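You operate a simulated robot arm through the tools that you are given. There is no shell and no other tool. Be economical: measure what you need, move in short steps, check, and stop when the job is done.

You are at the controls of a simulated two-armed robot. One attempt, no reset.

JOB
Take the blue rag from the banker top and lay it out flat on the plank bench top.

It is judged by the outcome, as a careful person would: the job done as asked, and still so three seconds after it is handed in. It fails if anything else is knocked over, pushed out of place, dropped, spilled or broken.

ROBOT AND FRAMES
Two 7-joint arms with two-finger parallel grippers on one trunk, on a base that drives. Base frame: it is fixed to the floor where the robot stands at the start and does not move with it; the origin is under the middle of the robot, x ahead of it, y to its left, z up; the surface under the hand at the start is at about z = 820. Units: mm, rad, N and s.
The left shoulder is at the start at [50, 165, 1030], the right one opposite. With the tool pointing down near the work surface each hand reaches from about 240 to 700 mm from the robot's upright axis, wherever it stands, measured 20 degrees to its own side. Places, roughly: plank bench top [800, 1900, 800]. Payload 3.91 kg a hand.
The TCP of each hand is the grasp point between the finger pads, 30 mm short of the fingertips. In the tool frame z runs along the fingers and y along their closing line. The gripper opens to 110 mm. The fingers are 20 mm wide and 10 mm thick; the gripper's body (48 by 112 mm) begins 55 mm behind the TCP.
Orientation is that of the tool frame in the base frame, as a unit quaternion [x, y, z, w]. With the fingers straight down and closing along the base's y, the tool's x points along the base's -x, its y along +y and its z along -z.

CONTROLS
- The arms move only by the tool send_rows. It takes "left_deltas", "right_deltas" or both (then of equal length, played together; a hand with none holds still); each is a list that holds one entry, the list of rows, each a list of 7 numbers: the shift along the tool's x, y, z in mm, then the turn, a rotation vector about the tool's x, y, z in rad, then the gripper command, from -1 (shut) to 1 (fully open), values between in proportion. In form: [[[dx, dy, dz, wx, wy, wz, grip], ...]]. A call has 1 to 20 rows; each row is the pose to reach, as a shift and turn from the pose commanded when the call began, along the tool's axes at that moment. Each row takes 0.2 s and may step no farther than 50 mm and 0.15 rad from the row before; otherwise, or with a gripper value out of range, the whole call is refused. A pose out of reach is approached as far as the arm can. The call stops where the force on the tool passes 40 N (or 10 N more than at its start, if that is more) or the arm is blocked; 0.2 s more then pass. Each finger travels about 45 mm/s and halts on what it meets, pressing with about 40 N; the grip force reading is that of the motor and also rises with nothing between the fingers. The clock runs only during rows and for 0.2 s after the last one: add rows that repeat a pose to give the fingers time. It gives the time, the measured TCP pose, the force on the tool (base axes), the opening and the grip force at its end, in the units of the frame above (readings bear some noise), with the torque about the TCP (base axes, N m) and any sound that the robot's microphone picked up, and new pictures: "show" is both (left out), scene, wrist or none (wrist: the cameras of the hands that moved).
- Cameras (640 x 400 px; columns grow to the right, rows downward): "scene" is now at [122.1, 10.4, 1217]; the picture's right is [0.10, -0.99, 0.00], its down [-0.43, -0.04, -0.90] and it looks along [0.90, 0.09, -0.43] (base axes); focal length 266 px, centre (320, 200). "left" rides on the left gripper at [72, -17, -103] in its tool frame; the picture's right is [0.23, 0.97, 0.00], its down [-0.76, 0.18, -0.62] and it looks along [-0.61, 0.14, 0.78] (tool axes); focal length 222 px, centre (320, 200). "right" rides on the right gripper at [72, 17, -103] in its tool frame; the picture's right is [-0.23, 0.97, 0.00], its down [-0.76, -0.18, -0.62] and it looks along [-0.61, -0.14, 0.78] (tool axes); focal length 222 px, centre (320, 200). There is no depth. A picture from a camera that has moved, and an enlarged one, comes with that camera's place and axes in the base frame and with its lens.
- move_column(by): slides the trunk up (or, below 0, down) by that many mm; the arms and the scene camera ride with it, the base frame stays. It gives what a move gives, with no picture.
- roll_base(legs): drives the robot by 1 to 6 legs, each [ahead, left, turn to the left] in mm, mm and rad, along the robot's own axes; the way and the turn of a leg run together, so that a leg with both is an arc; at most 1500 mm and 3.142 rad a leg. The arms and the cameras ride along, it lands a little off, and it stops where it bumps. It gives what a move gives, and a new picture of the scene camera.
- aim_head(pan, tilt): turns the head with the scene camera to pan (to the left, within 1.396 rad either way) and tilt (down, from -0.506 to 1.204), counted from straight ahead of the robot. It gives what a move gives, and a new picture of the scene camera.
- inspect(camera, box): a new picture of the part [left, top, right, bottom] of that camera's present view, enlarged. It takes no simulated time.
- finish_job(): hands the job in; it is judged then, once.

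Go step by step. Nothing tells you exact positions but the pictures and the camera data: compare them with the known pose of the tool, close in by small moves and look again before you grip or let go. The budget is 120 turns and 260 pictures, counting those below and the enlarged ones. Unless the task says otherwise, let go and move clear before handing in, and close with one line.

The tools are called as a command line: name --argument value ..., lists and objects as JSON in quotes. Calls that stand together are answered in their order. send_rows: Moves the arms, as the interface text tells. Its arguments: {"type":"object","properties":{"left_deltas":{"type":"array"},"right_deltas":{"type":"array"},"show":{"type":"string","enum":["both","scene","wrist","none"]}},"required":[]} The other tools are called the same way: move_column (by) slides the trunk up or down; roll_base (legs) drives the base; aim_head (pan, tilt) turns the head that bears the scene camera; inspect (camera, box) takes an enlarged picture of a part of a camera's view; finish_job () hands the job in.

At the start:

```text
time: 0.0
left_ee_pos: [484.3, 233.8, 1031.3]
left_tcp_rot: [0.0, 1.0, 0.0, 0.0]
left_wrist_force: [-0.8, -0.7, 0.0]
left_wrist_torque: [0.0, -0.01, 0.03]
left_opening: 109.9
left_grip_force: 0.0
right_ee_pos: [528.4, -212.9, 980.6]
right_tcp_rot: [0.001, 1.0, 0.0, 0.0]
right_wrist_force: [-0.5, 0.7, 0.2]
right_wrist_torque: [0.04, -0.01, 0.01]
right_opening: 109.8
right_grip_force: 0.1
trunk travel left (down, up): [-250.0, 253.0]
robot x, y, heading: [-1.6, -3.1, -0.002]
head pan, tilt: [0.103, 0.443]
```

scene: 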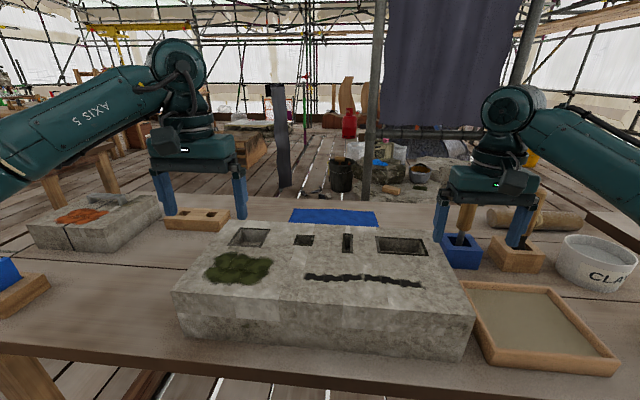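
right: 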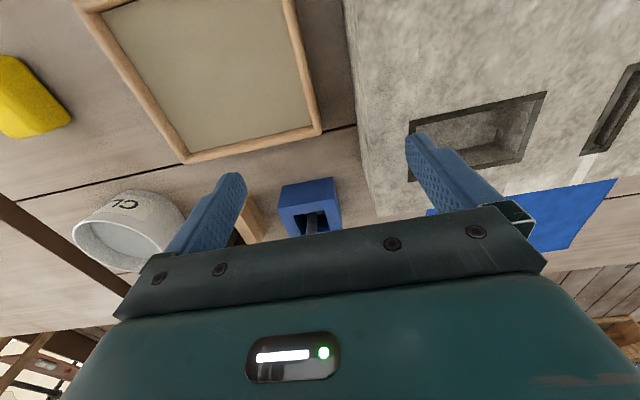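
left: 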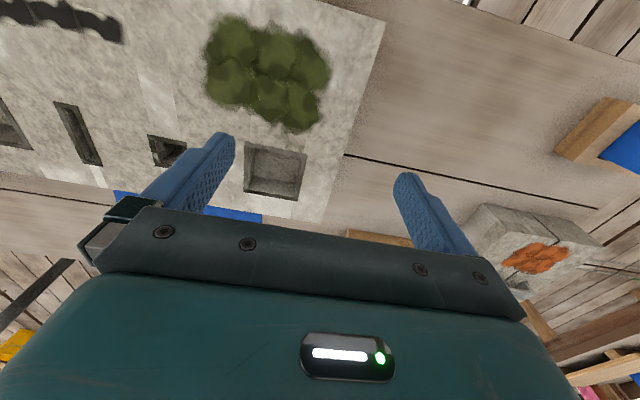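

I see a stone block on the banker, with a blue cloth lying flat just behind it. I'll look closer at it, and find the plank bench to the left.

inspect --camera "scene" --box '[220, 180, 460, 330]'

inspect --camera "right" --box '[400, 150, 640, 300]'

aim_head --pan 1.15 --tilt 0.35

```text
2.67 times, centred on (340, 255) of scene
camera zoom: at [122.1, 10.4, 1217.0], right [0.1, -0.99, 0.0], down [-0.43, -0.04, -0.9], along [0.9, 0.09, -0.43], focal length 710 px, centre (267, 53)
```

zoom: 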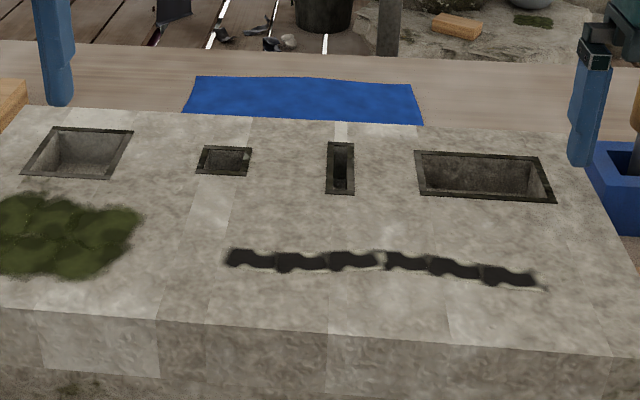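

```text
2.67 times, centred on (520, 225) of right
camera zoom: at [457.2, -196.0, 1084.2], right [0.23, 0.97, 0.0], down [0.76, -0.18, 0.62], along [0.61, -0.14, -0.78], focal length 592 px, centre (-213, 133)
```

zoom: 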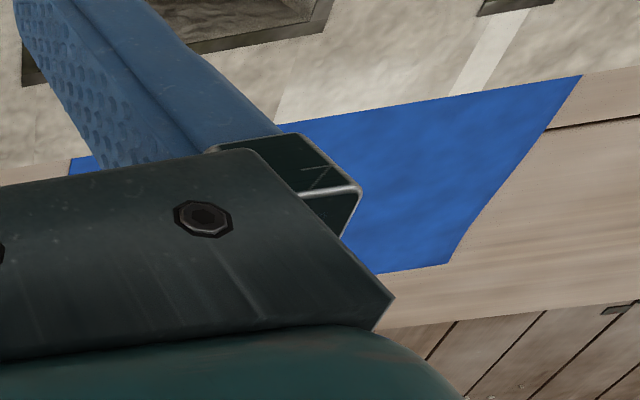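

```text
time: 1.3
left_ee_pos: [482.7, 234.1, 1033.0]
left_tcp_rot: [0.0, 1.0, 0.0, 0.0]
left_wrist_force: [0.0, 1.2, 1.2]
left_wrist_torque: [0.03, -0.02, 0.0]
left_opening: 109.9
left_grip_force: 0.1
right_ee_pos: [527.7, -213.3, 979.4]
right_tcp_rot: [0.0, 1.0, 0.0, 0.0]
right_wrist_force: [0.6, 0.2, 0.1]
right_wrist_torque: [0.0, 0.0, -0.03]
right_opening: 110.3
right_grip_force: 0.0
trunk travel left (down, up): [-250.0, 253.0]
robot x, y, heading: [2.7, 0.0, -0.006]
head pan, tilt: [1.15, 0.351]
camera scene: at [68.7, 85.9, 1225.5], right [0.91, -0.41, 0.0], down [-0.14, -0.31, -0.94], along [0.38, 0.86, -0.34], focal length 266 px, centre (320, 200)
```

scene: 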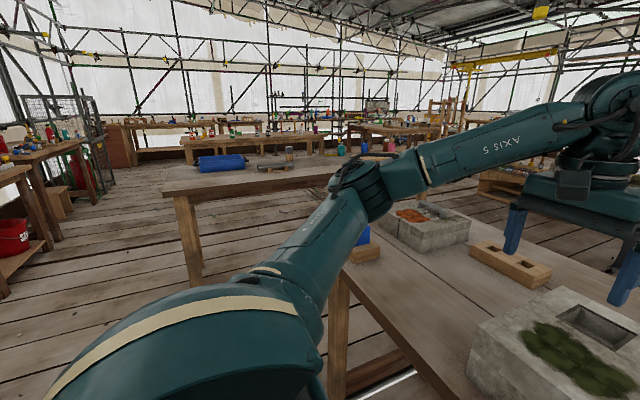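

The plank bench is the one holding the blue roll to the left. I'll zoom in on it and check the clearance at the front of the base.

inspect --camera "scene" --box '[150, 120, 390, 270]'

aim_head --pan 0.0 --tilt 1.2

```text
2.67 times, centred on (270, 195) of scene
camera zoom: at [68.7, 85.9, 1225.5], right [0.91, -0.41, 0.0], down [-0.14, -0.31, -0.94], along [0.38, 0.86, -0.34], focal length 710 px, centre (453, 213)
```

zoom: 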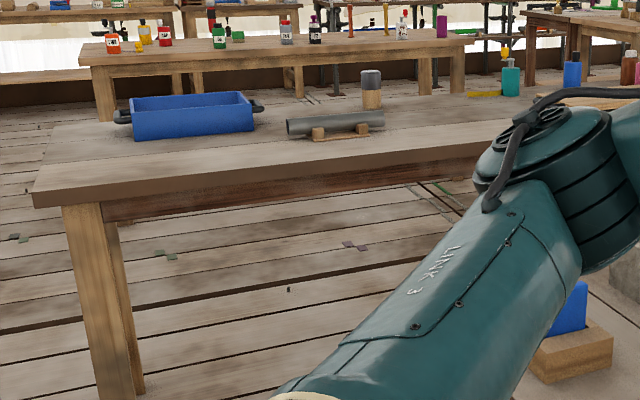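

```text
time: 2.7
left_ee_pos: [483.9, 233.4, 1031.6]
left_tcp_rot: [0.001, 1.0, 0.0, 0.0]
left_wrist_force: [0.3, 0.2, 0.0]
left_wrist_torque: [0.0, 0.04, -0.04]
left_opening: 109.9
left_grip_force: 0.0
right_ee_pos: [528.2, -212.4, 980.8]
right_tcp_rot: [0.0, 1.0, 0.0, 0.0]
right_wrist_force: [-0.1, 0.3, 0.8]
right_wrist_torque: [0.01, 0.03, -0.01]
right_opening: 110.0
right_grip_force: 0.1
trunk travel left (down, up): [-250.0, 253.0]
robot x, y, heading: [0.6, 3.3, 0.001]
head pan, tilt: [0.0, 1.201]
camera scene: at [86.5, 0.9, 1158.2], right [0.0, -1.0, 0.0], down [-0.93, 0.0, -0.36], along [0.36, 0.0, -0.93], focal length 266 px, centre (320, 200)
```

scene: 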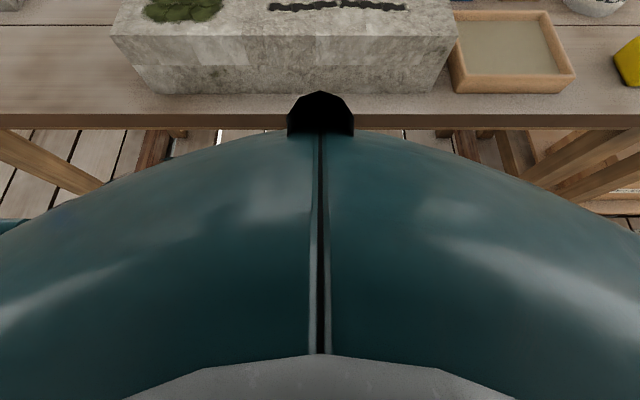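

The stone's top is at about z 916 with its back at x≈630. The rag lies behind it, spanning about y -87..173 and reaching x≈880, with its near edge hidden. I'll move the left hand over it to look.

send_rows --left_deltas '[[[-40, -20, -10, 0, 0, 0, 1], [-80, -40, -20, 0, 0, 0, 1], [-120, -60, -30, 0, 0, 0, 1], [-160, -70, -40, 0, 0, 0, 1], [-180, -80, -50, 0, 0, 0, 1]]]' --show "wrist"

aim_head --pan 0.0 --tilt 0.5

```text
time: 3.9
left_ee_pos: [614.1, 160.5, 1068.2]
left_tcp_rot: [0.001, 1.0, 0.0, 0.0]
left_wrist_force: [-0.6, -0.1, 0.1]
left_wrist_torque: [0.01, 0.02, 0.0]
left_opening: 110.1
left_grip_force: 0.2
left hand out of reach, approached as far as the arm can: row 4, 5
right_ee_pos: [529.0, -214.1, 981.6]
right_tcp_rot: [0.0, 1.0, 0.0, 0.0]
right_wrist_force: [0.2, -0.2, -0.7]
right_wrist_torque: [-0.01, -0.03, 0.02]
right_opening: 110.0
right_grip_force: 0.0
trunk travel left (down, up): [-250.0, 253.0]
robot x, y, heading: [-0.2, 2.3, -0.002]
head pan, tilt: [0.0, 1.201]
camera left: at [540.2, 143.2, 1172.6], right [-0.23, 0.97, 0.0], down [0.76, 0.18, 0.62], along [0.61, 0.14, -0.78], focal length 222 px, centre (320, 200)
```

left: 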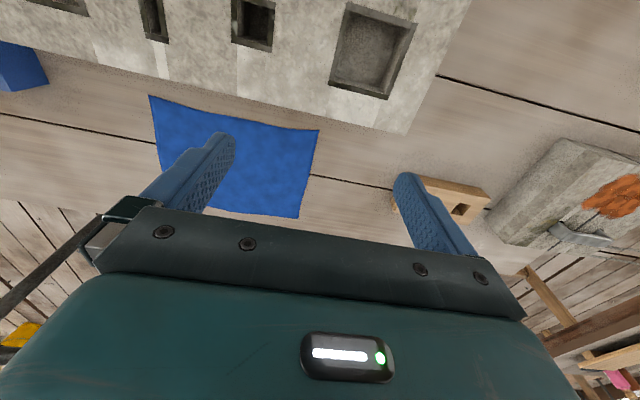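

```text
time: 4.9
left_ee_pos: [613.0, 161.5, 1067.9]
left_tcp_rot: [0.0, 1.0, 0.0, 0.0]
left_wrist_force: [-0.9, 0.1, -0.6]
left_wrist_torque: [0.02, 0.01, -0.01]
left_opening: 110.2
left_grip_force: 0.1
right_ee_pos: [530.0, -213.0, 980.9]
right_tcp_rot: [0.0, 1.0, 0.0, -0.001]
right_wrist_force: [1.1, -0.4, -0.1]
right_wrist_torque: [0.0, 0.02, -0.05]
right_opening: 110.0
right_grip_force: 0.1
trunk travel left (down, up): [-250.0, 253.0]
robot x, y, heading: [0.6, -1.4, 0.0]
head pan, tilt: [0.0, 0.499]
camera scene: at [121.6, 0.9, 1211.8], right [0.0, -1.0, 0.0], down [-0.48, 0.0, -0.88], along [0.88, 0.0, -0.48], focal length 266 px, centre (320, 200)
```

scene: 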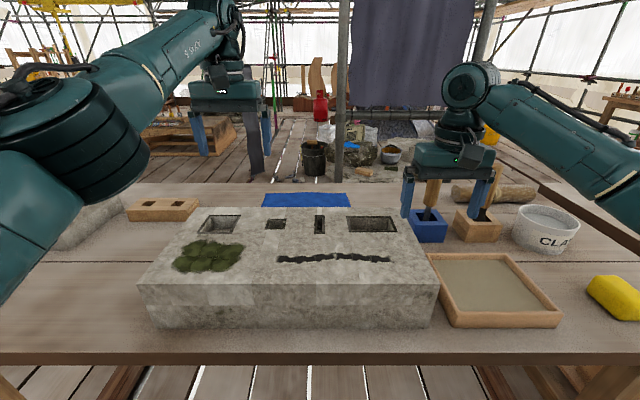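

The whole rag shows now: x 675–878, y -85..172, about 45 mm behind the stone. It's slightly beyond reach from here, so I'll check how much room the base has in front.

aim_head --pan 1.2 --tilt 1.1

aim_head --pan -0.6 --tilt 1.2

```text
time: 6.3
left_ee_pos: [613.2, 160.6, 1069.0]
left_tcp_rot: [-0.001, 1.0, 0.0, 0.0]
left_wrist_force: [-0.2, -0.4, -0.5]
left_wrist_torque: [0.0, 0.0, 0.0]
left_opening: 110.0
left_grip_force: 0.0
right_ee_pos: [527.4, -212.4, 981.4]
right_tcp_rot: [0.0, 1.0, 0.0, -0.001]
right_wrist_force: [-0.2, 0.2, -0.9]
right_wrist_torque: [0.01, -0.03, -0.01]
right_opening: 109.9
right_grip_force: 0.0
trunk travel left (down, up): [-250.0, 253.0]
robot x, y, heading: [-0.4, -3.3, 0.004]
head pan, tilt: [1.201, 1.1]
camera scene: at [53.5, 59.8, 1164.2], right [0.93, -0.36, 0.0], down [-0.32, -0.83, -0.45], along [0.16, 0.42, -0.89], focal length 266 px, centre (320, 200)
```

scene: 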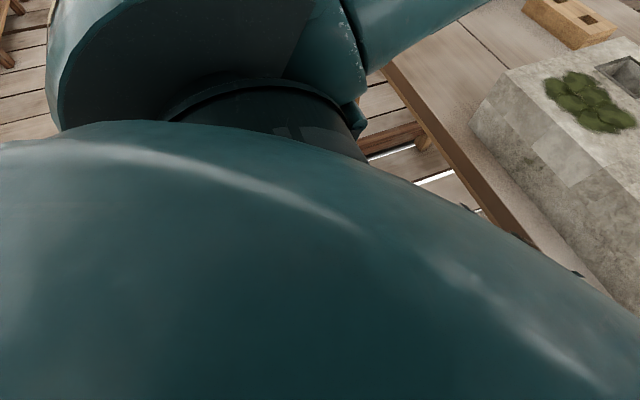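

```text
time: 8.1
left_ee_pos: [613.2, 159.6, 1066.8]
left_tcp_rot: [0.0, 1.0, 0.0, 0.0]
left_wrist_force: [-0.2, 0.1, 0.7]
left_wrist_torque: [-0.03, 0.0, 0.02]
left_opening: 110.1
left_grip_force: 0.0
right_ee_pos: [528.2, -213.0, 981.1]
right_tcp_rot: [0.001, 1.0, -0.001, 0.0]
right_wrist_force: [-0.1, -0.1, -0.1]
right_wrist_torque: [-0.02, -0.01, 0.02]
right_opening: 110.0
right_grip_force: 0.1
trunk travel left (down, up): [-250.0, 253.0]
robot x, y, heading: [-0.4, -1.4, -0.001]
head pan, tilt: [-0.6, 1.201]
camera scene: at [76.8, -30.7, 1158.2], right [-0.56, -0.83, 0.0], down [-0.77, 0.53, -0.36], along [0.3, -0.2, -0.93], focal length 266 px, centre (320, 200)
```

scene: 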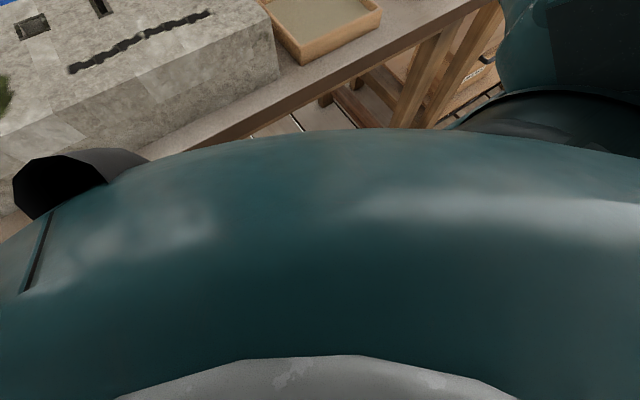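

The head casing is what fills the view, so the trunk is slim and there should be a little room ahead. First I'll lift the right hand clear of the upright tool handles, then roll forward slightly.

send_rows --right_deltas '[[[0, 0, -45, 0, 0, 0, 1], [0, 0, -90, 0, 0, 0, 1], [0, 30, -100, 0, 0, 0, 1], [0, 70, -100, 0, 0, 0, 1], [0, 110, -100, 0, 0, 0, 1]]]' --show "none"

roll_base --legs '[[40, 0, 0]]'

aim_head --pan 0.0 --tilt 0.5

```text
time: 9.3
left_ee_pos: [613.2, 161.6, 1068.4]
left_tcp_rot: [0.0, 1.0, 0.0, 0.0]
left_wrist_force: [0.2, -0.9, 0.5]
left_wrist_torque: [0.02, 0.03, -0.01]
left_opening: 109.9
left_grip_force: 0.1
right_ee_pos: [529.0, -104.0, 1079.9]
right_tcp_rot: [0.0, 1.0, 0.0, 0.0]
right_wrist_force: [0.2, -0.6, -1.2]
right_wrist_torque: [0.01, 0.0, 0.0]
right_opening: 110.1
right_grip_force: 0.0
trunk travel left (down, up): [-250.0, 253.0]
robot x, y, heading: [-0.0, -4.2, 0.001]
head pan, tilt: [-0.6, 1.201]
```

```text
time: 10.2
left_ee_pos: [653.2, 161.2, 1068.8]
left_tcp_rot: [0.0, 1.0, 0.0, -0.001]
left_wrist_force: [0.4, -0.5, 0.1]
left_wrist_torque: [-0.02, 0.0, 0.0]
left_opening: 109.8
left_grip_force: 0.1
right_ee_pos: [568.8, -104.5, 1078.5]
right_tcp_rot: [0.0, 1.0, 0.001, 0.0]
right_wrist_force: [0.7, 0.0, 0.4]
right_wrist_torque: [0.03, 0.01, 0.03]
right_opening: 110.4
right_grip_force: 0.1
trunk travel left (down, up): [-250.0, 253.0]
robot x, y, heading: [38.5, -3.2, -0.001]
head pan, tilt: [-0.6, 1.201]
camera scene: at [117.4, -30.7, 1158.1], right [-0.57, -0.82, 0.0], down [-0.77, 0.53, -0.36], along [0.3, -0.2, -0.93], focal length 266 px, centre (320, 200)
```

scene: 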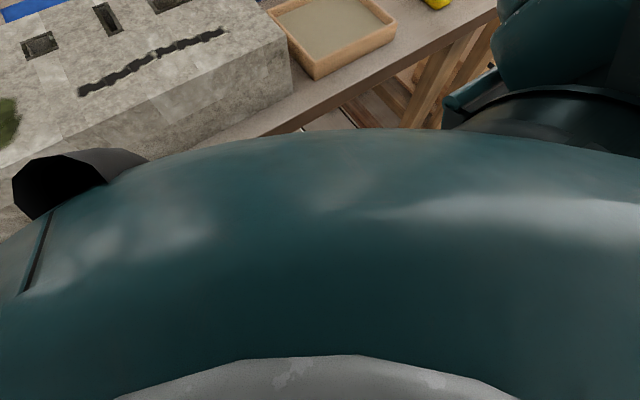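

```text
time: 11.3
left_ee_pos: [653.4, 161.8, 1068.3]
left_tcp_rot: [0.0, 1.0, 0.0, -0.001]
left_wrist_force: [-0.8, 0.2, 1.2]
left_wrist_torque: [0.0, -0.01, 0.0]
left_opening: 109.8
left_grip_force: 0.0
right_ee_pos: [568.7, -104.0, 1078.2]
right_tcp_rot: [0.0, 1.0, 0.0, 0.0]
right_wrist_force: [0.5, -1.1, -0.3]
right_wrist_torque: [0.0, 0.0, -0.02]
right_opening: 110.0
right_grip_force: 0.1
trunk travel left (down, up): [-250.0, 253.0]
robot x, y, heading: [39.3, 0.6, 0.004]
head pan, tilt: [0.0, 0.499]
camera scene: at [161.7, 0.8, 1211.8], right [0.0, -1.0, 0.0], down [-0.48, 0.0, -0.88], along [0.88, 0.0, -0.48], focal length 266 px, centre (320, 200)
```

scene: 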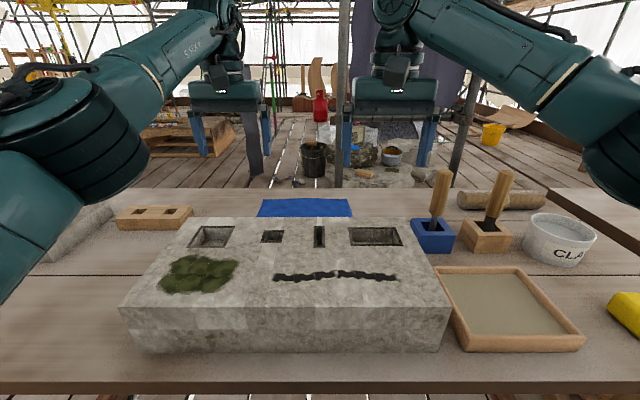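

No bump so far. I'll roll another 40 mm ahead.

roll_base --legs '[[40, 0, 0]]'

```text
time: 12.2
left_ee_pos: [692.3, 160.3, 1068.2]
left_tcp_rot: [0.0, 1.0, 0.0, 0.0]
left_wrist_force: [1.2, -1.3, -0.3]
left_wrist_torque: [0.01, 0.03, 0.01]
left_opening: 109.8
left_grip_force: 0.1
right_ee_pos: [609.7, -104.4, 1078.4]
right_tcp_rot: [0.0, 1.0, 0.001, 0.0]
right_wrist_force: [0.2, 0.1, -0.1]
right_wrist_torque: [0.01, -0.01, 0.01]
right_opening: 109.8
right_grip_force: 0.2
trunk travel left (down, up): [-250.0, 253.0]
robot x, y, heading: [78.8, 0.5, 0.005]
head pan, tilt: [0.0, 0.499]
camera scene: at [201.6, 0.9, 1211.7], right [0.0, -1.0, 0.0], down [-0.48, 0.0, -0.88], along [0.88, 0.0, -0.48], focal length 266 px, centre (320, 200)
```

scene: 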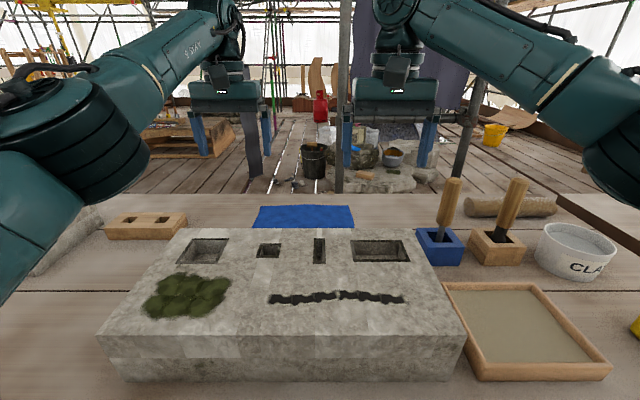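

Both hands can reach now. I'll bring both above the rag's near corners and look again.

send_rows --left_deltas '[[[0, 0, 0, 0, 0, 0, 0.1], [0, -10, 20, 0, 0, 0, 0.1], [0, -25, 50, 0, 0, 0, 0.1], [0, -25, 90, 0, 0, 0, 0.1], [0, -25, 130, 0, 0, 0, 0.1], [0, -25, 150, 0, 0, 0, 0.1]]]' --right_deltas '[[[-40, 20, 0, 0, 0, 0, 0.1], [-80, 40, 0, 0, 0, 0, 0.1], [-88, 56, 45, 0, 0, 0, 0.1], [-88, 56, 90, 0, 0, 0, 0.1], [-88, 56, 135, 0, 0, 0, 0.1], [-88, 56, 160, 0, 0, 0, 0.1]]]'

```text
time: 13.6
left_ee_pos: [692.7, 135.3, 919.5]
left_tcp_rot: [0.0, 1.0, 0.0, 0.0]
left_wrist_force: [0.1, -0.1, 0.3]
left_wrist_torque: [0.01, 0.04, -0.01]
left_opening: 60.7
left_grip_force: 0.1
right_ee_pos: [696.0, -48.1, 918.7]
right_tcp_rot: [0.0, 1.0, 0.0, 0.0]
right_wrist_force: [0.9, -0.6, 0.7]
right_wrist_torque: [0.01, 0.01, -0.01]
right_opening: 60.6
right_grip_force: 0.1
right hand out of reach, approached as far as the arm can: row 2, 3
trunk travel left (down, up): [-250.0, 253.0]
robot x, y, heading: [79.9, -3.9, 0.001]
head pan, tilt: [0.0, 0.499]
camera scene: at [201.3, 0.7, 1211.9], right [0.0, -1.0, 0.0], down [-0.48, 0.0, -0.88], along [0.88, 0.0, -0.48], focal length 266 px, centre (320, 200)
camera right: at [624.8, -30.9, 1021.8], right [0.23, 0.97, 0.0], down [0.76, -0.18, 0.62], along [0.61, -0.14, -0.78], focal length 222 px, centre (320, 200)
camera left: at [620.3, 118.4, 1022.7], right [-0.23, 0.97, 0.0], down [0.76, 0.18, 0.62], along [0.61, 0.14, -0.78], focal length 222 px, centre (320, 200)
```

scene: 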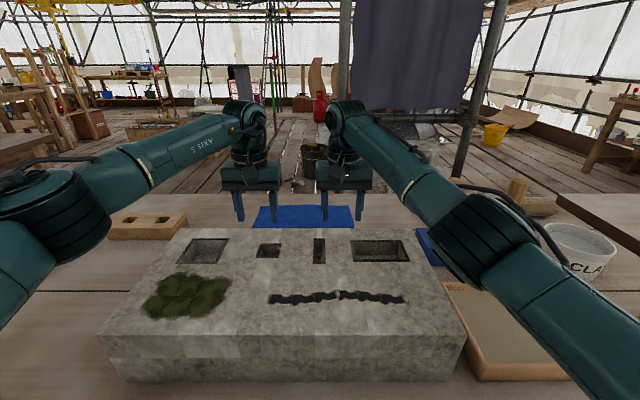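
right: 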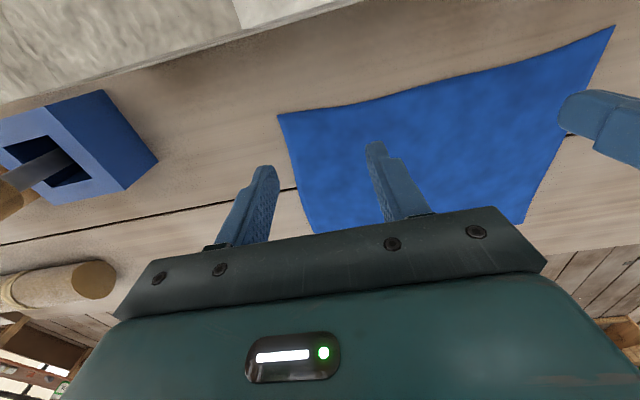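
left: 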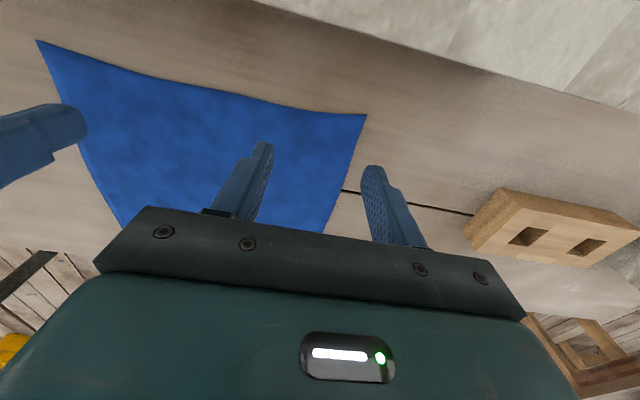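

The near corners are at about (674,172) and (679,-81), and the near edge bows to x≈693 in the middle. I'll go down close to the cloth at x≈703, with fingers 50 mm apart just inside each corner.

send_rows --left_deltas '[[[-10, -4, 20, 0, 0, 0, -0.05], [-10, -4, 45, 0, 0, 0, -0.05], [-10, -4, 58, 0, 0, 0, -0.05], [-10, -4, 63, 0, 0, 0, -0.05]]]' --right_deltas '[[[-7, 6, 20, 0, 0, 0, -0.05], [-7, 6, 45, 0, 0, 0, -0.05], [-7, 6, 58, 0, 0, 0, -0.05], [-7, 6, 62, 0, 0, 0, -0.05]]]'

```text
time: 14.6
left_ee_pos: [702.9, 131.5, 856.1]
left_tcp_rot: [0.001, 1.0, 0.0, 0.0]
left_wrist_force: [0.7, 0.8, 1.2]
left_wrist_torque: [0.01, 0.01, 0.01]
left_opening: 51.9
left_grip_force: 0.0
right_ee_pos: [702.7, -40.8, 857.7]
right_tcp_rot: [0.0, 1.0, 0.0, 0.0]
right_wrist_force: [0.4, -0.3, -0.5]
right_wrist_torque: [0.01, -0.03, -0.01]
right_opening: 52.6
right_grip_force: 0.1
trunk travel left (down, up): [-250.0, 253.0]
robot x, y, heading: [79.7, -0.5, -0.0]
head pan, tilt: [0.0, 0.499]
camera scene: at [201.0, 0.9, 1211.9], right [0.0, -1.0, 0.0], down [-0.48, 0.0, -0.88], along [0.88, 0.0, -0.48], focal length 266 px, centre (320, 200)
camera right: at [632.2, -24.9, 960.3], right [0.23, 0.97, 0.0], down [0.76, -0.18, 0.62], along [0.61, -0.14, -0.78], focal length 222 px, centre (320, 200)
camera left: at [630.0, 114.6, 959.9], right [-0.23, 0.97, 0.0], down [0.76, 0.18, 0.62], along [0.61, 0.14, -0.78], focal length 222 px, centre (320, 200)
```

scene: 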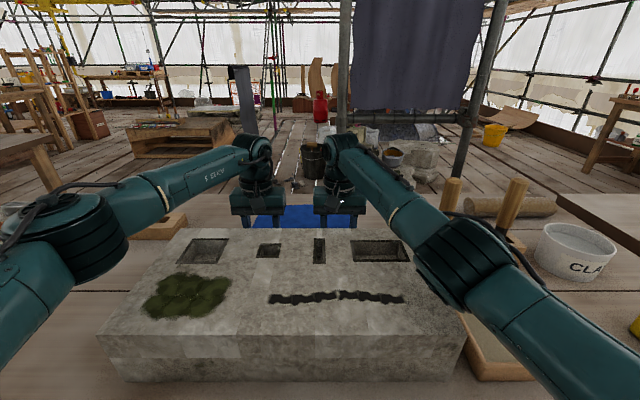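
right: 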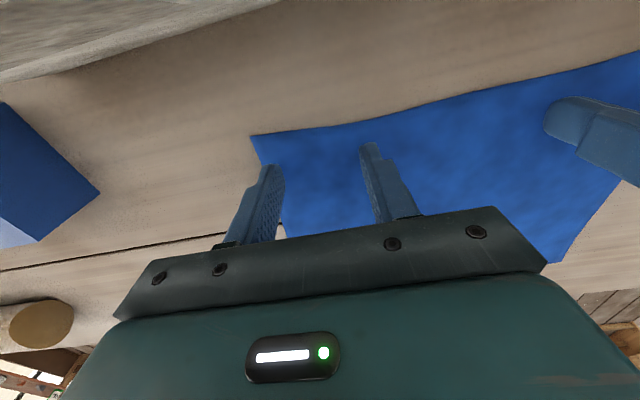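
left: 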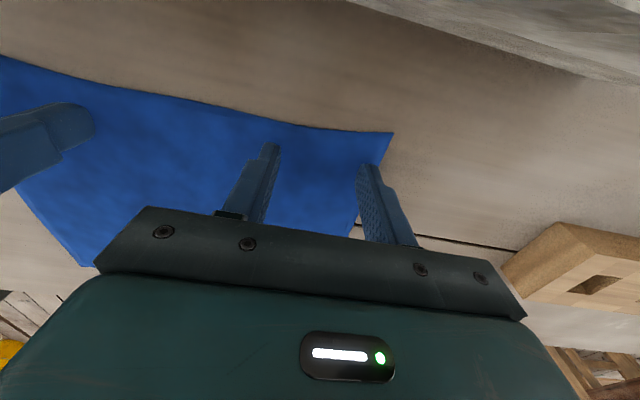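

Both finger pairs are over the cloth near the corners. I'll feel downward gently.

send_rows --left_deltas '[[[0, 0, 2, 0, 0, 0, -0.05], [0, 0, 4, 0, 0, 0, -0.05], [0, 0, 5, 0, 0, 0, -0.05], [0, 0, 5, 0, 0, 0, -0.05]]]' --right_deltas '[[[0, 0, 3, 0, 0, 0, -0.05], [0, 0, 5, 0, 0, 0, -0.05], [0, 0, 6, 0, 0, 0, -0.05], [0, 0, 6, 0, 0, 0, -0.05]]]' --show "none"

```text
time: 15.6
left_ee_pos: [701.5, 131.5, 851.7]
left_tcp_rot: [0.0, 1.0, -0.001, 0.001]
left_wrist_force: [0.7, 1.4, 5.9]
left_wrist_torque: [0.01, -0.03, -0.03]
left_opening: 52.1
left_grip_force: 0.0
right_ee_pos: [702.0, -41.7, 851.3]
right_tcp_rot: [0.0, 1.0, 0.001, 0.0]
right_wrist_force: [1.4, -0.2, 0.8]
right_wrist_torque: [-0.03, -0.03, -0.01]
right_opening: 52.2
right_grip_force: 0.0
trunk travel left (down, up): [-250.0, 253.0]
robot x, y, heading: [81.6, 0.9, 0.003]
head pan, tilt: [0.0, 0.499]
```

The left is touching at 6 N. I'll lower the right 1.5 mm and then close both.

send_rows --left_deltas '[[[0, 0, 0, 0, 0, 0, -0.05], [0, 0, 0, 0, 0, 0, -0.3], [0, 0, 0, 0, 0, 0, -0.5], [0, 0, 0, 0, 0, 0, -0.7], [0, 0, 0, 0, 0, 0, -0.9], [0, 0, 0, 0, 0, 0, -1], [0, 0, 0, 0, 0, 0, -1], [0, 0, 0, 0, 0, 0, -1]]]' --right_deltas '[[[0, 0, 1.5, 0, 0, 0, -0.05], [0, 0, 1.5, 0, 0, 0, -0.3], [0, 0, 1.5, 0, 0, 0, -0.5], [0, 0, 1.5, 0, 0, 0, -0.7], [0, 0, 1.5, 0, 0, 0, -0.9], [0, 0, 1.5, 0, 0, 0, -1], [0, 0, 1.5, 0, 0, 0, -1], [0, 0, 1.5, 0, 0, 0, -1]]]'

```text
time: 17.4
left_ee_pos: [701.6, 131.8, 851.2]
left_tcp_rot: [-0.001, 1.0, 0.0, 0.001]
left_wrist_force: [0.0, 0.8, 3.6]
left_wrist_torque: [0.01, 0.04, 0.02]
left_opening: 0.0
left_grip_force: 38.1
right_ee_pos: [701.6, -42.7, 853.2]
right_tcp_rot: [0.0, 1.0, 0.0, 0.002]
right_wrist_force: [0.6, -4.1, 17.3]
right_wrist_torque: [-0.12, -0.03, 0.01]
right_opening: 0.0
right_grip_force: 37.9
trunk travel left (down, up): [-250.0, 253.0]
robot x, y, heading: [79.8, 2.0, -0.002]
head pan, tilt: [0.0, 0.499]
camera scene: at [199.1, 0.6, 1212.2], right [0.0, -1.0, 0.0], down [-0.48, 0.0, -0.88], along [0.88, 0.0, -0.48], focal length 266 px, centre (320, 200)
camera right: at [630.2, -25.5, 954.4], right [0.23, 0.97, 0.0], down [0.76, -0.18, 0.63], along [0.61, -0.14, -0.78], focal length 222 px, centre (320, 200)
camera left: at [629.0, 114.6, 955.6], right [-0.23, 0.97, 0.0], down [0.76, 0.18, 0.62], along [0.61, 0.14, -0.78], focal length 222 px, centre (320, 200)
```

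scene: 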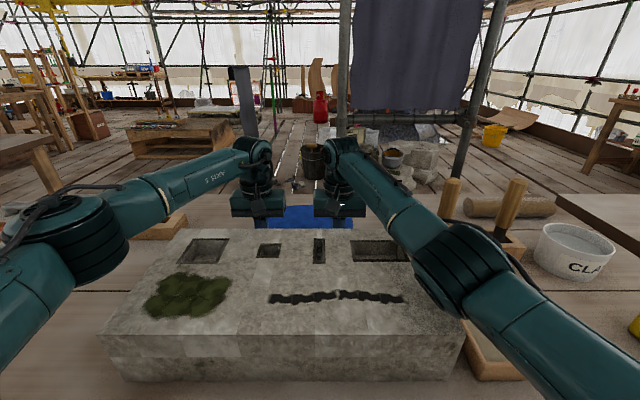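
right: 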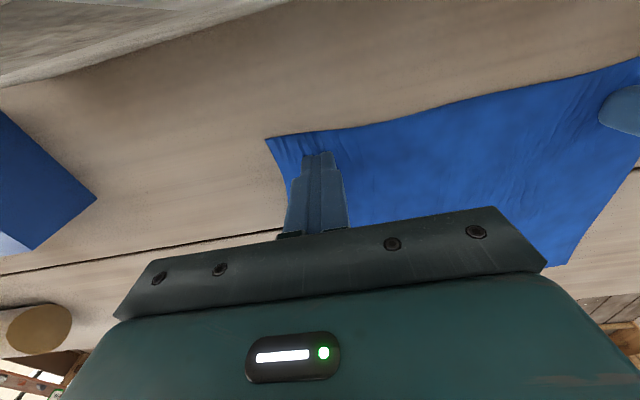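
left: 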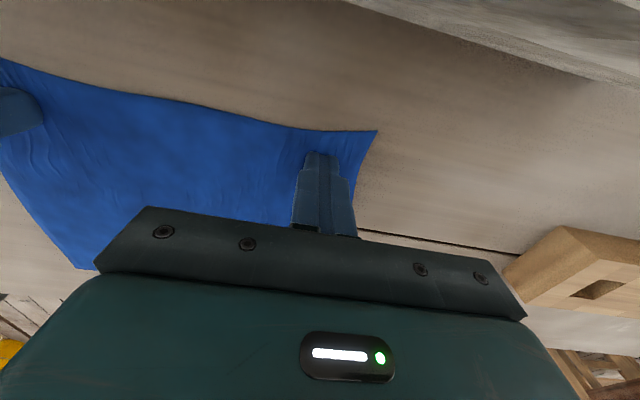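

The cloth wrinkled into both pinches. I'll lift a little to test the hold.

send_rows --left_deltas '[[[0, 0, -15, 0, 0, 0, -1], [0, 0, -30, 0, 0, 0, -1], [0, 0, -50, 0, 0, 0, -1]]]' --right_deltas '[[[0, 0, -15, 0, 0, 0, -1], [0, 0, -30, 0, 0, 0, -1], [0, 0, -50, 0, 0, 0, -1]]]'

```text
time: 18.2
left_ee_pos: [702.3, 134.5, 901.6]
left_tcp_rot: [0.0, 1.0, 0.0, 0.0]
left_wrist_force: [1.2, -0.3, 0.0]
left_wrist_torque: [0.0, -0.01, -0.03]
left_opening: 0.0
left_grip_force: 37.8
right_ee_pos: [702.9, -43.3, 899.5]
right_tcp_rot: [0.0, 1.0, -0.001, 0.001]
right_wrist_force: [0.4, -0.7, -0.6]
right_wrist_torque: [-0.02, 0.02, 0.02]
right_opening: 0.0
right_grip_force: 37.4
trunk travel left (down, up): [-250.0, 253.0]
robot x, y, heading: [83.2, -2.0, 0.003]
head pan, tilt: [0.0, 0.499]
camera scene: at [200.7, 0.9, 1211.8], right [0.0, -1.0, 0.0], down [-0.48, 0.0, -0.88], along [0.88, 0.0, -0.48], focal length 266 px, centre (320, 200)
camera right: at [631.6, -25.6, 1002.1], right [0.23, 0.97, 0.0], down [0.76, -0.18, 0.62], along [0.61, -0.14, -0.78], focal length 222 px, centre (320, 200)
camera left: at [630.0, 115.7, 1005.0], right [-0.23, 0.97, 0.0], down [0.76, 0.18, 0.62], along [0.61, 0.14, -0.78], focal length 222 px, centre (320, 200)
```

scene: 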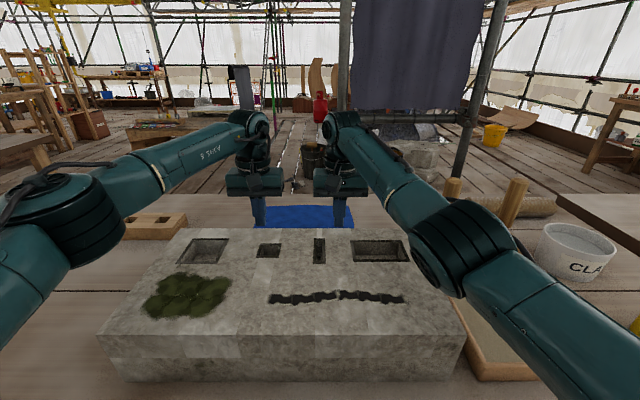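
right: 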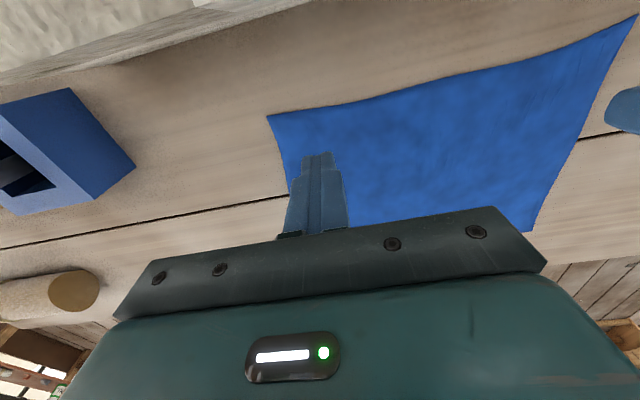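
left: 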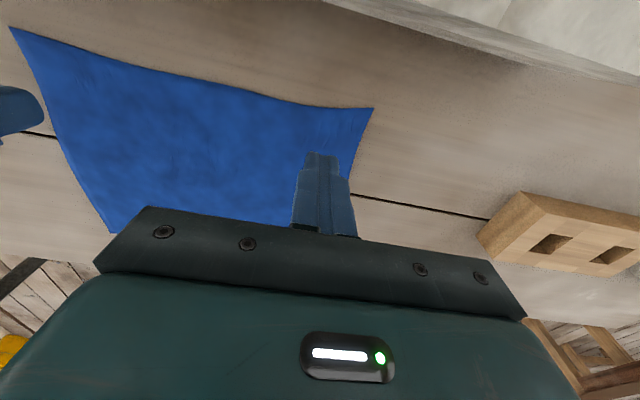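

The cloth slipped out and settled back nearly flat. I'll retry from a narrower opening with firmer pressure.

send_rows --left_deltas '[[[0, 0, 0, 0, 0, 0, -0.3], [0, 0, 20, 0, 0, 0, -0.3], [0, 0, 40, 0, 0, 0, -0.3], [0, 0, 48, 0, 0, 0, -0.3], [0, 0, 50, 0, 0, 0, -0.3], [0, 0, 51.5, 0, 0, 0, -0.3]]]' --right_deltas '[[[0, 0, 0, 0, 0, 0, -0.3], [0, 0, 20, 0, 0, 0, -0.3], [0, 0, 40, 0, 0, 0, -0.3], [0, 0, 46, 0, 0, 0, -0.3], [0, 0, 48, 0, 0, 0, -0.3], [0, 0, 50, 0, 0, 0, -0.3]]]' --show "none"

```text
time: 19.6
left_ee_pos: [700.9, 133.1, 851.9]
left_tcp_rot: [0.0, 1.0, 0.0, 0.001]
left_wrist_force: [-1.0, 1.2, 9.6]
left_wrist_torque: [-0.02, 0.04, -0.02]
left_opening: 38.5
left_grip_force: 0.1
right_ee_pos: [702.9, -42.4, 851.0]
right_tcp_rot: [0.0, 1.0, 0.0, 0.003]
right_wrist_force: [1.3, -0.3, 7.0]
right_wrist_torque: [-0.01, -0.01, 0.02]
right_opening: 38.4
right_grip_force: 0.0
trunk travel left (down, up): [-250.0, 253.0]
robot x, y, heading: [77.6, -0.5, -0.004]
head pan, tilt: [0.0, 0.499]
```

send_rows --left_deltas '[[[0, 0, 1, 0, 0, 0, -0.3], [0, 0, 2, 0, 0, 0, -0.3], [0, 0, 3, 0, 0, 0, -0.3]]]' --right_deltas '[[[0, 0, 1, 0, 0, 0, -0.3], [0, 0, 2, 0, 0, 0, -0.3], [0, 0, 3, 0, 0, 0, -0.3]]]' --show "wrist"

```text
time: 20.4
left_ee_pos: [701.1, 132.2, 851.7]
left_tcp_rot: [0.0, 1.0, 0.0, 0.005]
left_wrist_force: [6.0, 2.9, 24.9]
left_wrist_torque: [0.08, -0.13, -0.01]
left_opening: 38.6
left_grip_force: 0.0
right_ee_pos: [702.4, -42.5, 852.3]
right_tcp_rot: [-0.001, 1.0, 0.0, 0.005]
right_wrist_force: [5.5, 2.2, 22.1]
right_wrist_torque: [-0.01, -0.1, -0.01]
right_opening: 38.4
right_grip_force: 0.2
trunk travel left (down, up): [-250.0, 253.0]
robot x, y, heading: [82.8, -2.3, -0.003]
head pan, tilt: [0.0, 0.499]
camera right: at [629.7, -25.8, 954.0], right [0.23, 0.97, 0.0], down [0.76, -0.18, 0.63], along [0.61, -0.14, -0.78], focal length 222 px, centre (320, 200)
camera left: at [627.7, 114.9, 954.7], right [-0.23, 0.97, 0.0], down [0.76, 0.18, 0.63], along [0.61, 0.14, -0.78], focal length 222 px, centre (320, 200)
```

right: 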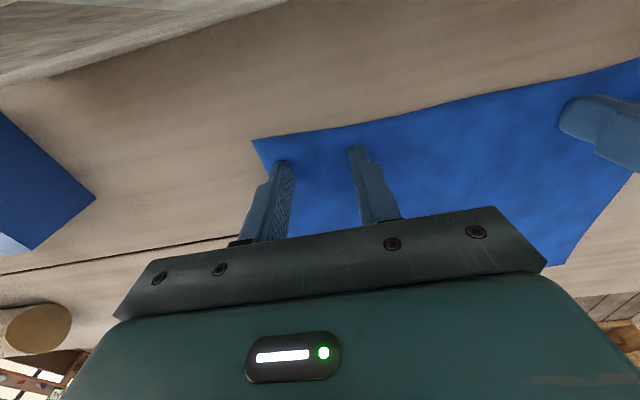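
left: 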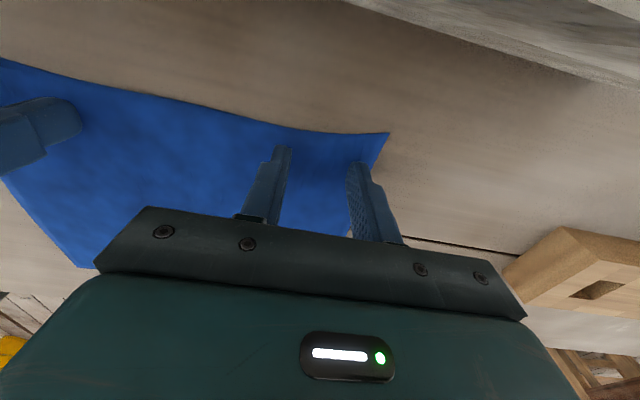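

Pressing at about 23 N each, I'll close while holding that pressure and watch for a fold.

send_rows --left_deltas '[[[0, 0, 0, 0, 0, 0, -0.45], [0, 0, 0, 0, 0, 0, -0.6], [0, 0, 0, 0, 0, 0, -0.7], [0, 0, 0, 0, 0, 0, -0.8], [0, 0, 0, 0, 0, 0, -0.9], [0, 0, 0, 0, 0, 0, -1], [0, 0, 0, 0, 0, 0, -1], [0, 0, 0, 0, 0, 0, -1]]]' --right_deltas '[[[0, 0, 0, 0, 0, 0, -0.45], [0, 0, 0, 0, 0, 0, -0.6], [0, 0, 0, 0, 0, 0, -0.7], [0, 0, 0, 0, 0, 0, -0.8], [0, 0, 0, 0, 0, 0, -0.9], [0, 0, 0, 0, 0, 0, -1], [0, 0, 0, 0, 0, 0, -1], [0, 0, 0, 0, 0, 0, -1]]]' --show "wrist"

```text
time: 22.2
left_ee_pos: [699.2, 131.7, 850.5]
left_tcp_rot: [0.0, 1.0, 0.0, 0.005]
left_wrist_force: [-0.2, 0.9, 25.4]
left_wrist_torque: [-0.01, 0.1, 0.0]
left_opening: 0.1
left_grip_force: 37.5
right_ee_pos: [700.7, -43.7, 852.0]
right_tcp_rot: [0.0, 1.0, 0.0, 0.005]
right_wrist_force: [-0.1, -4.8, 24.1]
right_wrist_torque: [-0.11, 0.08, 0.02]
right_opening: 0.0
right_grip_force: 37.9
trunk travel left (down, up): [-250.0, 253.0]
robot x, y, heading: [79.5, -3.4, 0.004]
head pan, tilt: [0.0, 0.499]
camera right: at [628.7, -26.9, 954.0], right [0.23, 0.97, 0.0], down [0.76, -0.18, 0.63], along [0.61, -0.14, -0.78], focal length 222 px, centre (320, 200)
camera left: at [626.4, 114.3, 954.8], right [-0.23, 0.97, 0.0], down [0.76, 0.18, 0.63], along [0.61, 0.14, -0.78], focal length 222 px, centre (320, 200)
```

right: 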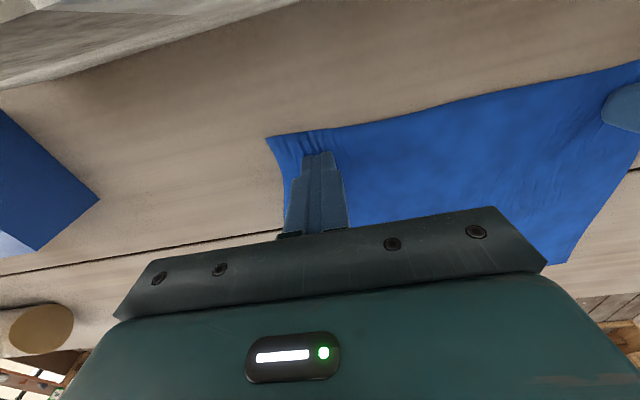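
left: 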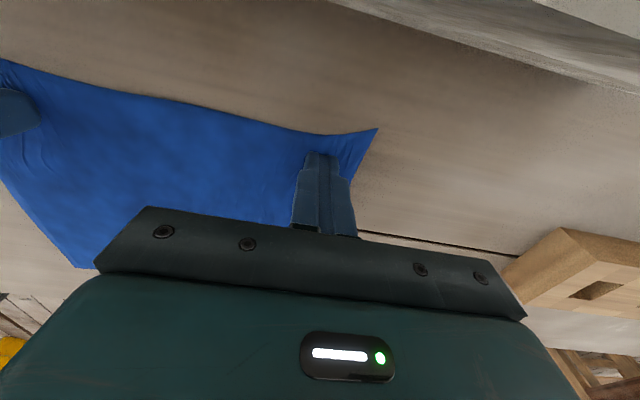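

send_rows --left_deltas '[[[0, 0, -4, 0, 0, 0, -1], [0, 0, -10, 0, 0, 0, -1], [0, 0, -20, 0, 0, 0, -1], [0, 0, -30, 0, 0, 0, -1]]]' --right_deltas '[[[0, 0, -4, 0, 0, 0, -1], [0, 0, -10, 0, 0, 0, -1], [0, 0, -20, 0, 0, 0, -1], [0, 0, -30, 0, 0, 0, -1]]]' --show "wrist"

```text
time: 23.2
left_ee_pos: [702.3, 131.3, 875.7]
left_tcp_rot: [0.0, 1.0, 0.001, 0.0]
left_wrist_force: [0.3, -0.8, 0.5]
left_wrist_torque: [-0.02, 0.01, -0.03]
left_opening: 0.0
left_grip_force: 38.0
right_ee_pos: [703.7, -41.9, 877.6]
right_tcp_rot: [0.001, 1.0, 0.0, -0.001]
right_wrist_force: [-0.1, 0.5, -1.0]
right_wrist_torque: [0.01, -0.05, 0.02]
right_opening: 0.0
right_grip_force: 37.8
trunk travel left (down, up): [-250.0, 253.0]
robot x, y, heading: [79.0, -3.6, -0.001]
head pan, tilt: [0.0, 0.499]
camera right: at [632.3, -25.5, 979.3], right [0.23, 0.97, 0.0], down [0.76, -0.18, 0.62], along [0.61, -0.14, -0.78], focal length 222 px, centre (320, 200)
camera left: at [629.8, 114.4, 979.6], right [-0.23, 0.97, 0.0], down [0.76, 0.18, 0.62], along [0.61, 0.14, -0.78], focal length 222 px, centre (320, 200)
```

right: 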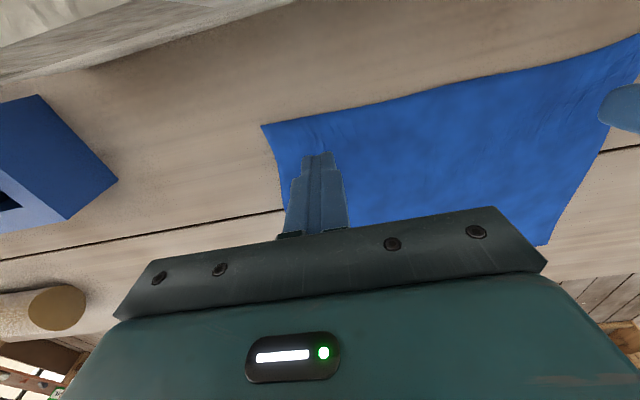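
left: 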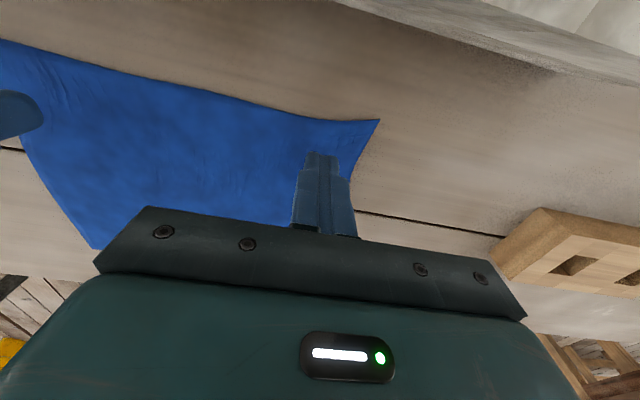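

Still not held, so friction alone isn't gathering it. Next I'll straddle each side edge, one finger on bare wood outside the edge and one on the cloth, so closing pushes the edge up into the pinch.

send_rows --left_deltas '[[[0, 10, -10, 0, 0, 0, -0.4], [0, 25, -20, 0, 0, 0, -0.4], [0, 25, -20, 0, 0, 0, -0.4], [0, 25, -20, 0, 0, 0, -0.4]]]' --right_deltas '[[[0, -10, -10, 0, 0, 0, -0.4], [0, -25, -20, 0, 0, 0, -0.4], [0, -25, -20, 0, 0, 0, -0.4], [0, -25, -20, 0, 0, 0, -0.4]]]' --show "none"

inspect --camera "left" --box '[240, 80, 460, 240]'

inspect --camera "right" --box '[200, 80, 420, 240]'

```text
time: 24.2
left_ee_pos: [702.2, 157.3, 895.8]
left_tcp_rot: [0.0, 1.0, -0.001, 0.0]
left_wrist_force: [-1.2, -0.6, -0.1]
left_wrist_torque: [-0.01, 0.02, 0.01]
left_opening: 33.0
left_grip_force: 0.0
right_ee_pos: [704.2, -68.7, 897.9]
right_tcp_rot: [0.0, 1.0, 0.0, 0.0]
right_wrist_force: [-0.2, -0.4, 0.1]
right_wrist_torque: [0.0, 0.01, 0.02]
right_opening: 32.9
right_grip_force: 0.2
trunk travel left (down, up): [-250.0, 253.0]
robot x, y, heading: [80.8, 2.5, -0.001]
head pan, tilt: [0.0, 0.499]
```

```text
2.50 times, centred on (350, 160) of left
camera zoom: at [630.6, 140.1, 999.5], right [-0.23, 0.97, 0.0], down [0.76, 0.18, 0.62], along [0.61, 0.14, -0.78], focal length 555 px, centre (245, 300)
```

zoom: 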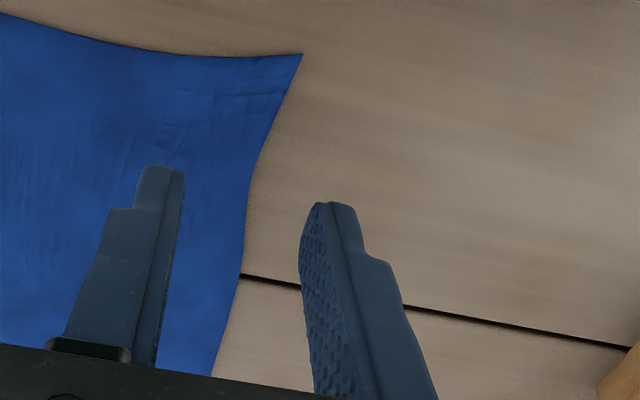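

```text
2.50 times, centred on (310, 160) of right
camera zoom: at [632.6, -51.9, 1000.6], right [0.23, 0.97, 0.0], down [0.76, -0.18, 0.62], along [0.61, -0.14, -0.78], focal length 555 px, centre (345, 300)
```

zoom: 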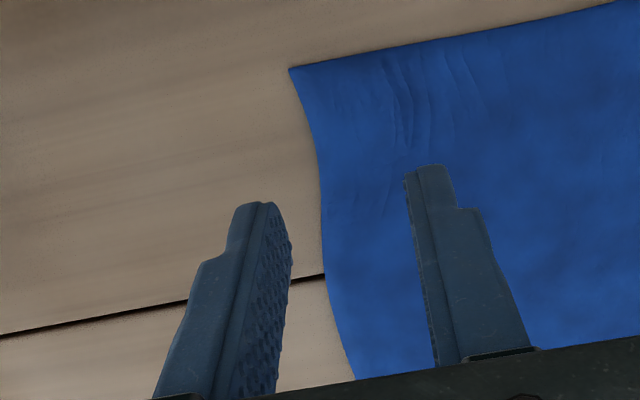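

Edges at the hands are y≈162 and y≈-78, each properly between its fingers. I'll lower to a firm touch.

send_rows --left_deltas '[[[0, 0, 20, 0, 0, 0, -0.4], [0, 0, 38, 0, 0, 0, -0.4], [0, 0, 43, 0, 0, 0, -0.4], [0, 0, 45, 0, 0, 0, -0.4], [0, 0, 46.5, 0, 0, 0, -0.4]]]' --right_deltas '[[[0, 0, 20, 0, 0, 0, -0.4], [0, 0, 38, 0, 0, 0, -0.4], [0, 0, 44, 0, 0, 0, -0.4], [0, 0, 46, 0, 0, 0, -0.4], [0, 0, 48, 0, 0, 0, -0.4]]]' --show "none"

inspect --camera "left" --box '[240, 80, 460, 240]'

```text
time: 25.4
left_ee_pos: [702.4, 155.9, 851.9]
left_tcp_rot: [0.0, 1.0, 0.0, 0.001]
left_wrist_force: [-0.8, 0.4, 6.7]
left_wrist_torque: [-0.1, 0.05, 0.0]
left_opening: 32.6
left_grip_force: 0.0
right_ee_pos: [704.6, -68.8, 856.0]
right_tcp_rot: [0.001, 1.0, 0.001, 0.006]
right_wrist_force: [0.4, 0.0, -0.4]
right_wrist_torque: [0.01, -0.01, 0.01]
right_opening: 33.0
right_grip_force: 0.1
trunk travel left (down, up): [-250.0, 253.0]
robot x, y, heading: [78.6, -4.5, 0.004]
head pan, tilt: [0.0, 0.499]
```

```text
2.50 times, centred on (350, 160) of left
camera zoom: at [629.6, 139.0, 955.5], right [-0.23, 0.97, 0.0], down [0.76, 0.18, 0.62], along [0.61, 0.14, -0.78], focal length 555 px, centre (245, 300)
```

zoom: 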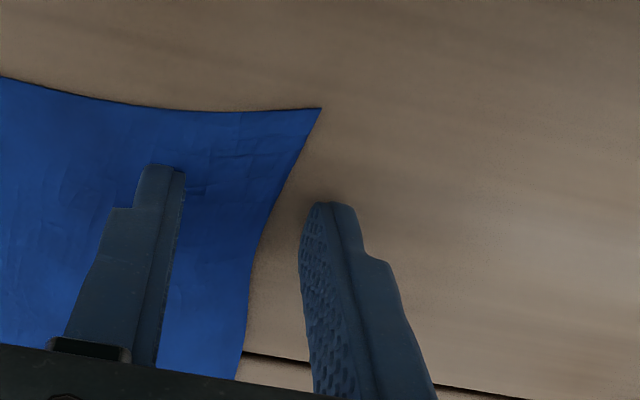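

I'll tilt each hand slightly so the outer finger is the lower one and touches the bare wood, then press lightly.

send_rows --left_deltas '[[[0, 0, -1, 0.05, 0, 0, -0.4], [0, 0, -0.5, 0.09, 0, 0, -0.4], [0, 0, 0.5, 0.09, 0, 0, -0.4], [0, 0, 1.5, 0.09, 0, 0, -0.4]]]' --right_deltas '[[[0, 0, 0, -0.05, 0, 0, -0.4], [0, 0, 0, -0.09, 0, 0, -0.4], [0, 0, 1, -0.09, 0, 0, -0.4], [0, 0, 2, -0.09, 0, 0, -0.4]]]' --show "none"

```text
time: 26.4
left_ee_pos: [700.3, 157.2, 852.1]
left_tcp_rot: [0.0, 0.999, -0.047, 0.003]
left_wrist_force: [0.8, 0.9, 1.7]
left_wrist_torque: [0.07, 0.0, 0.01]
left_opening: 33.3
left_grip_force: 0.3
right_ee_pos: [706.9, -66.9, 868.9]
right_tcp_rot: [0.0, 0.999, 0.044, 0.019]
right_wrist_force: [-0.3, 0.5, 0.7]
right_wrist_torque: [-0.01, 0.05, -0.02]
right_opening: 33.3
right_grip_force: 0.0
trunk travel left (down, up): [-250.0, 253.0]
robot x, y, heading: [80.5, 2.1, -0.003]
head pan, tilt: [0.0, 0.499]
```

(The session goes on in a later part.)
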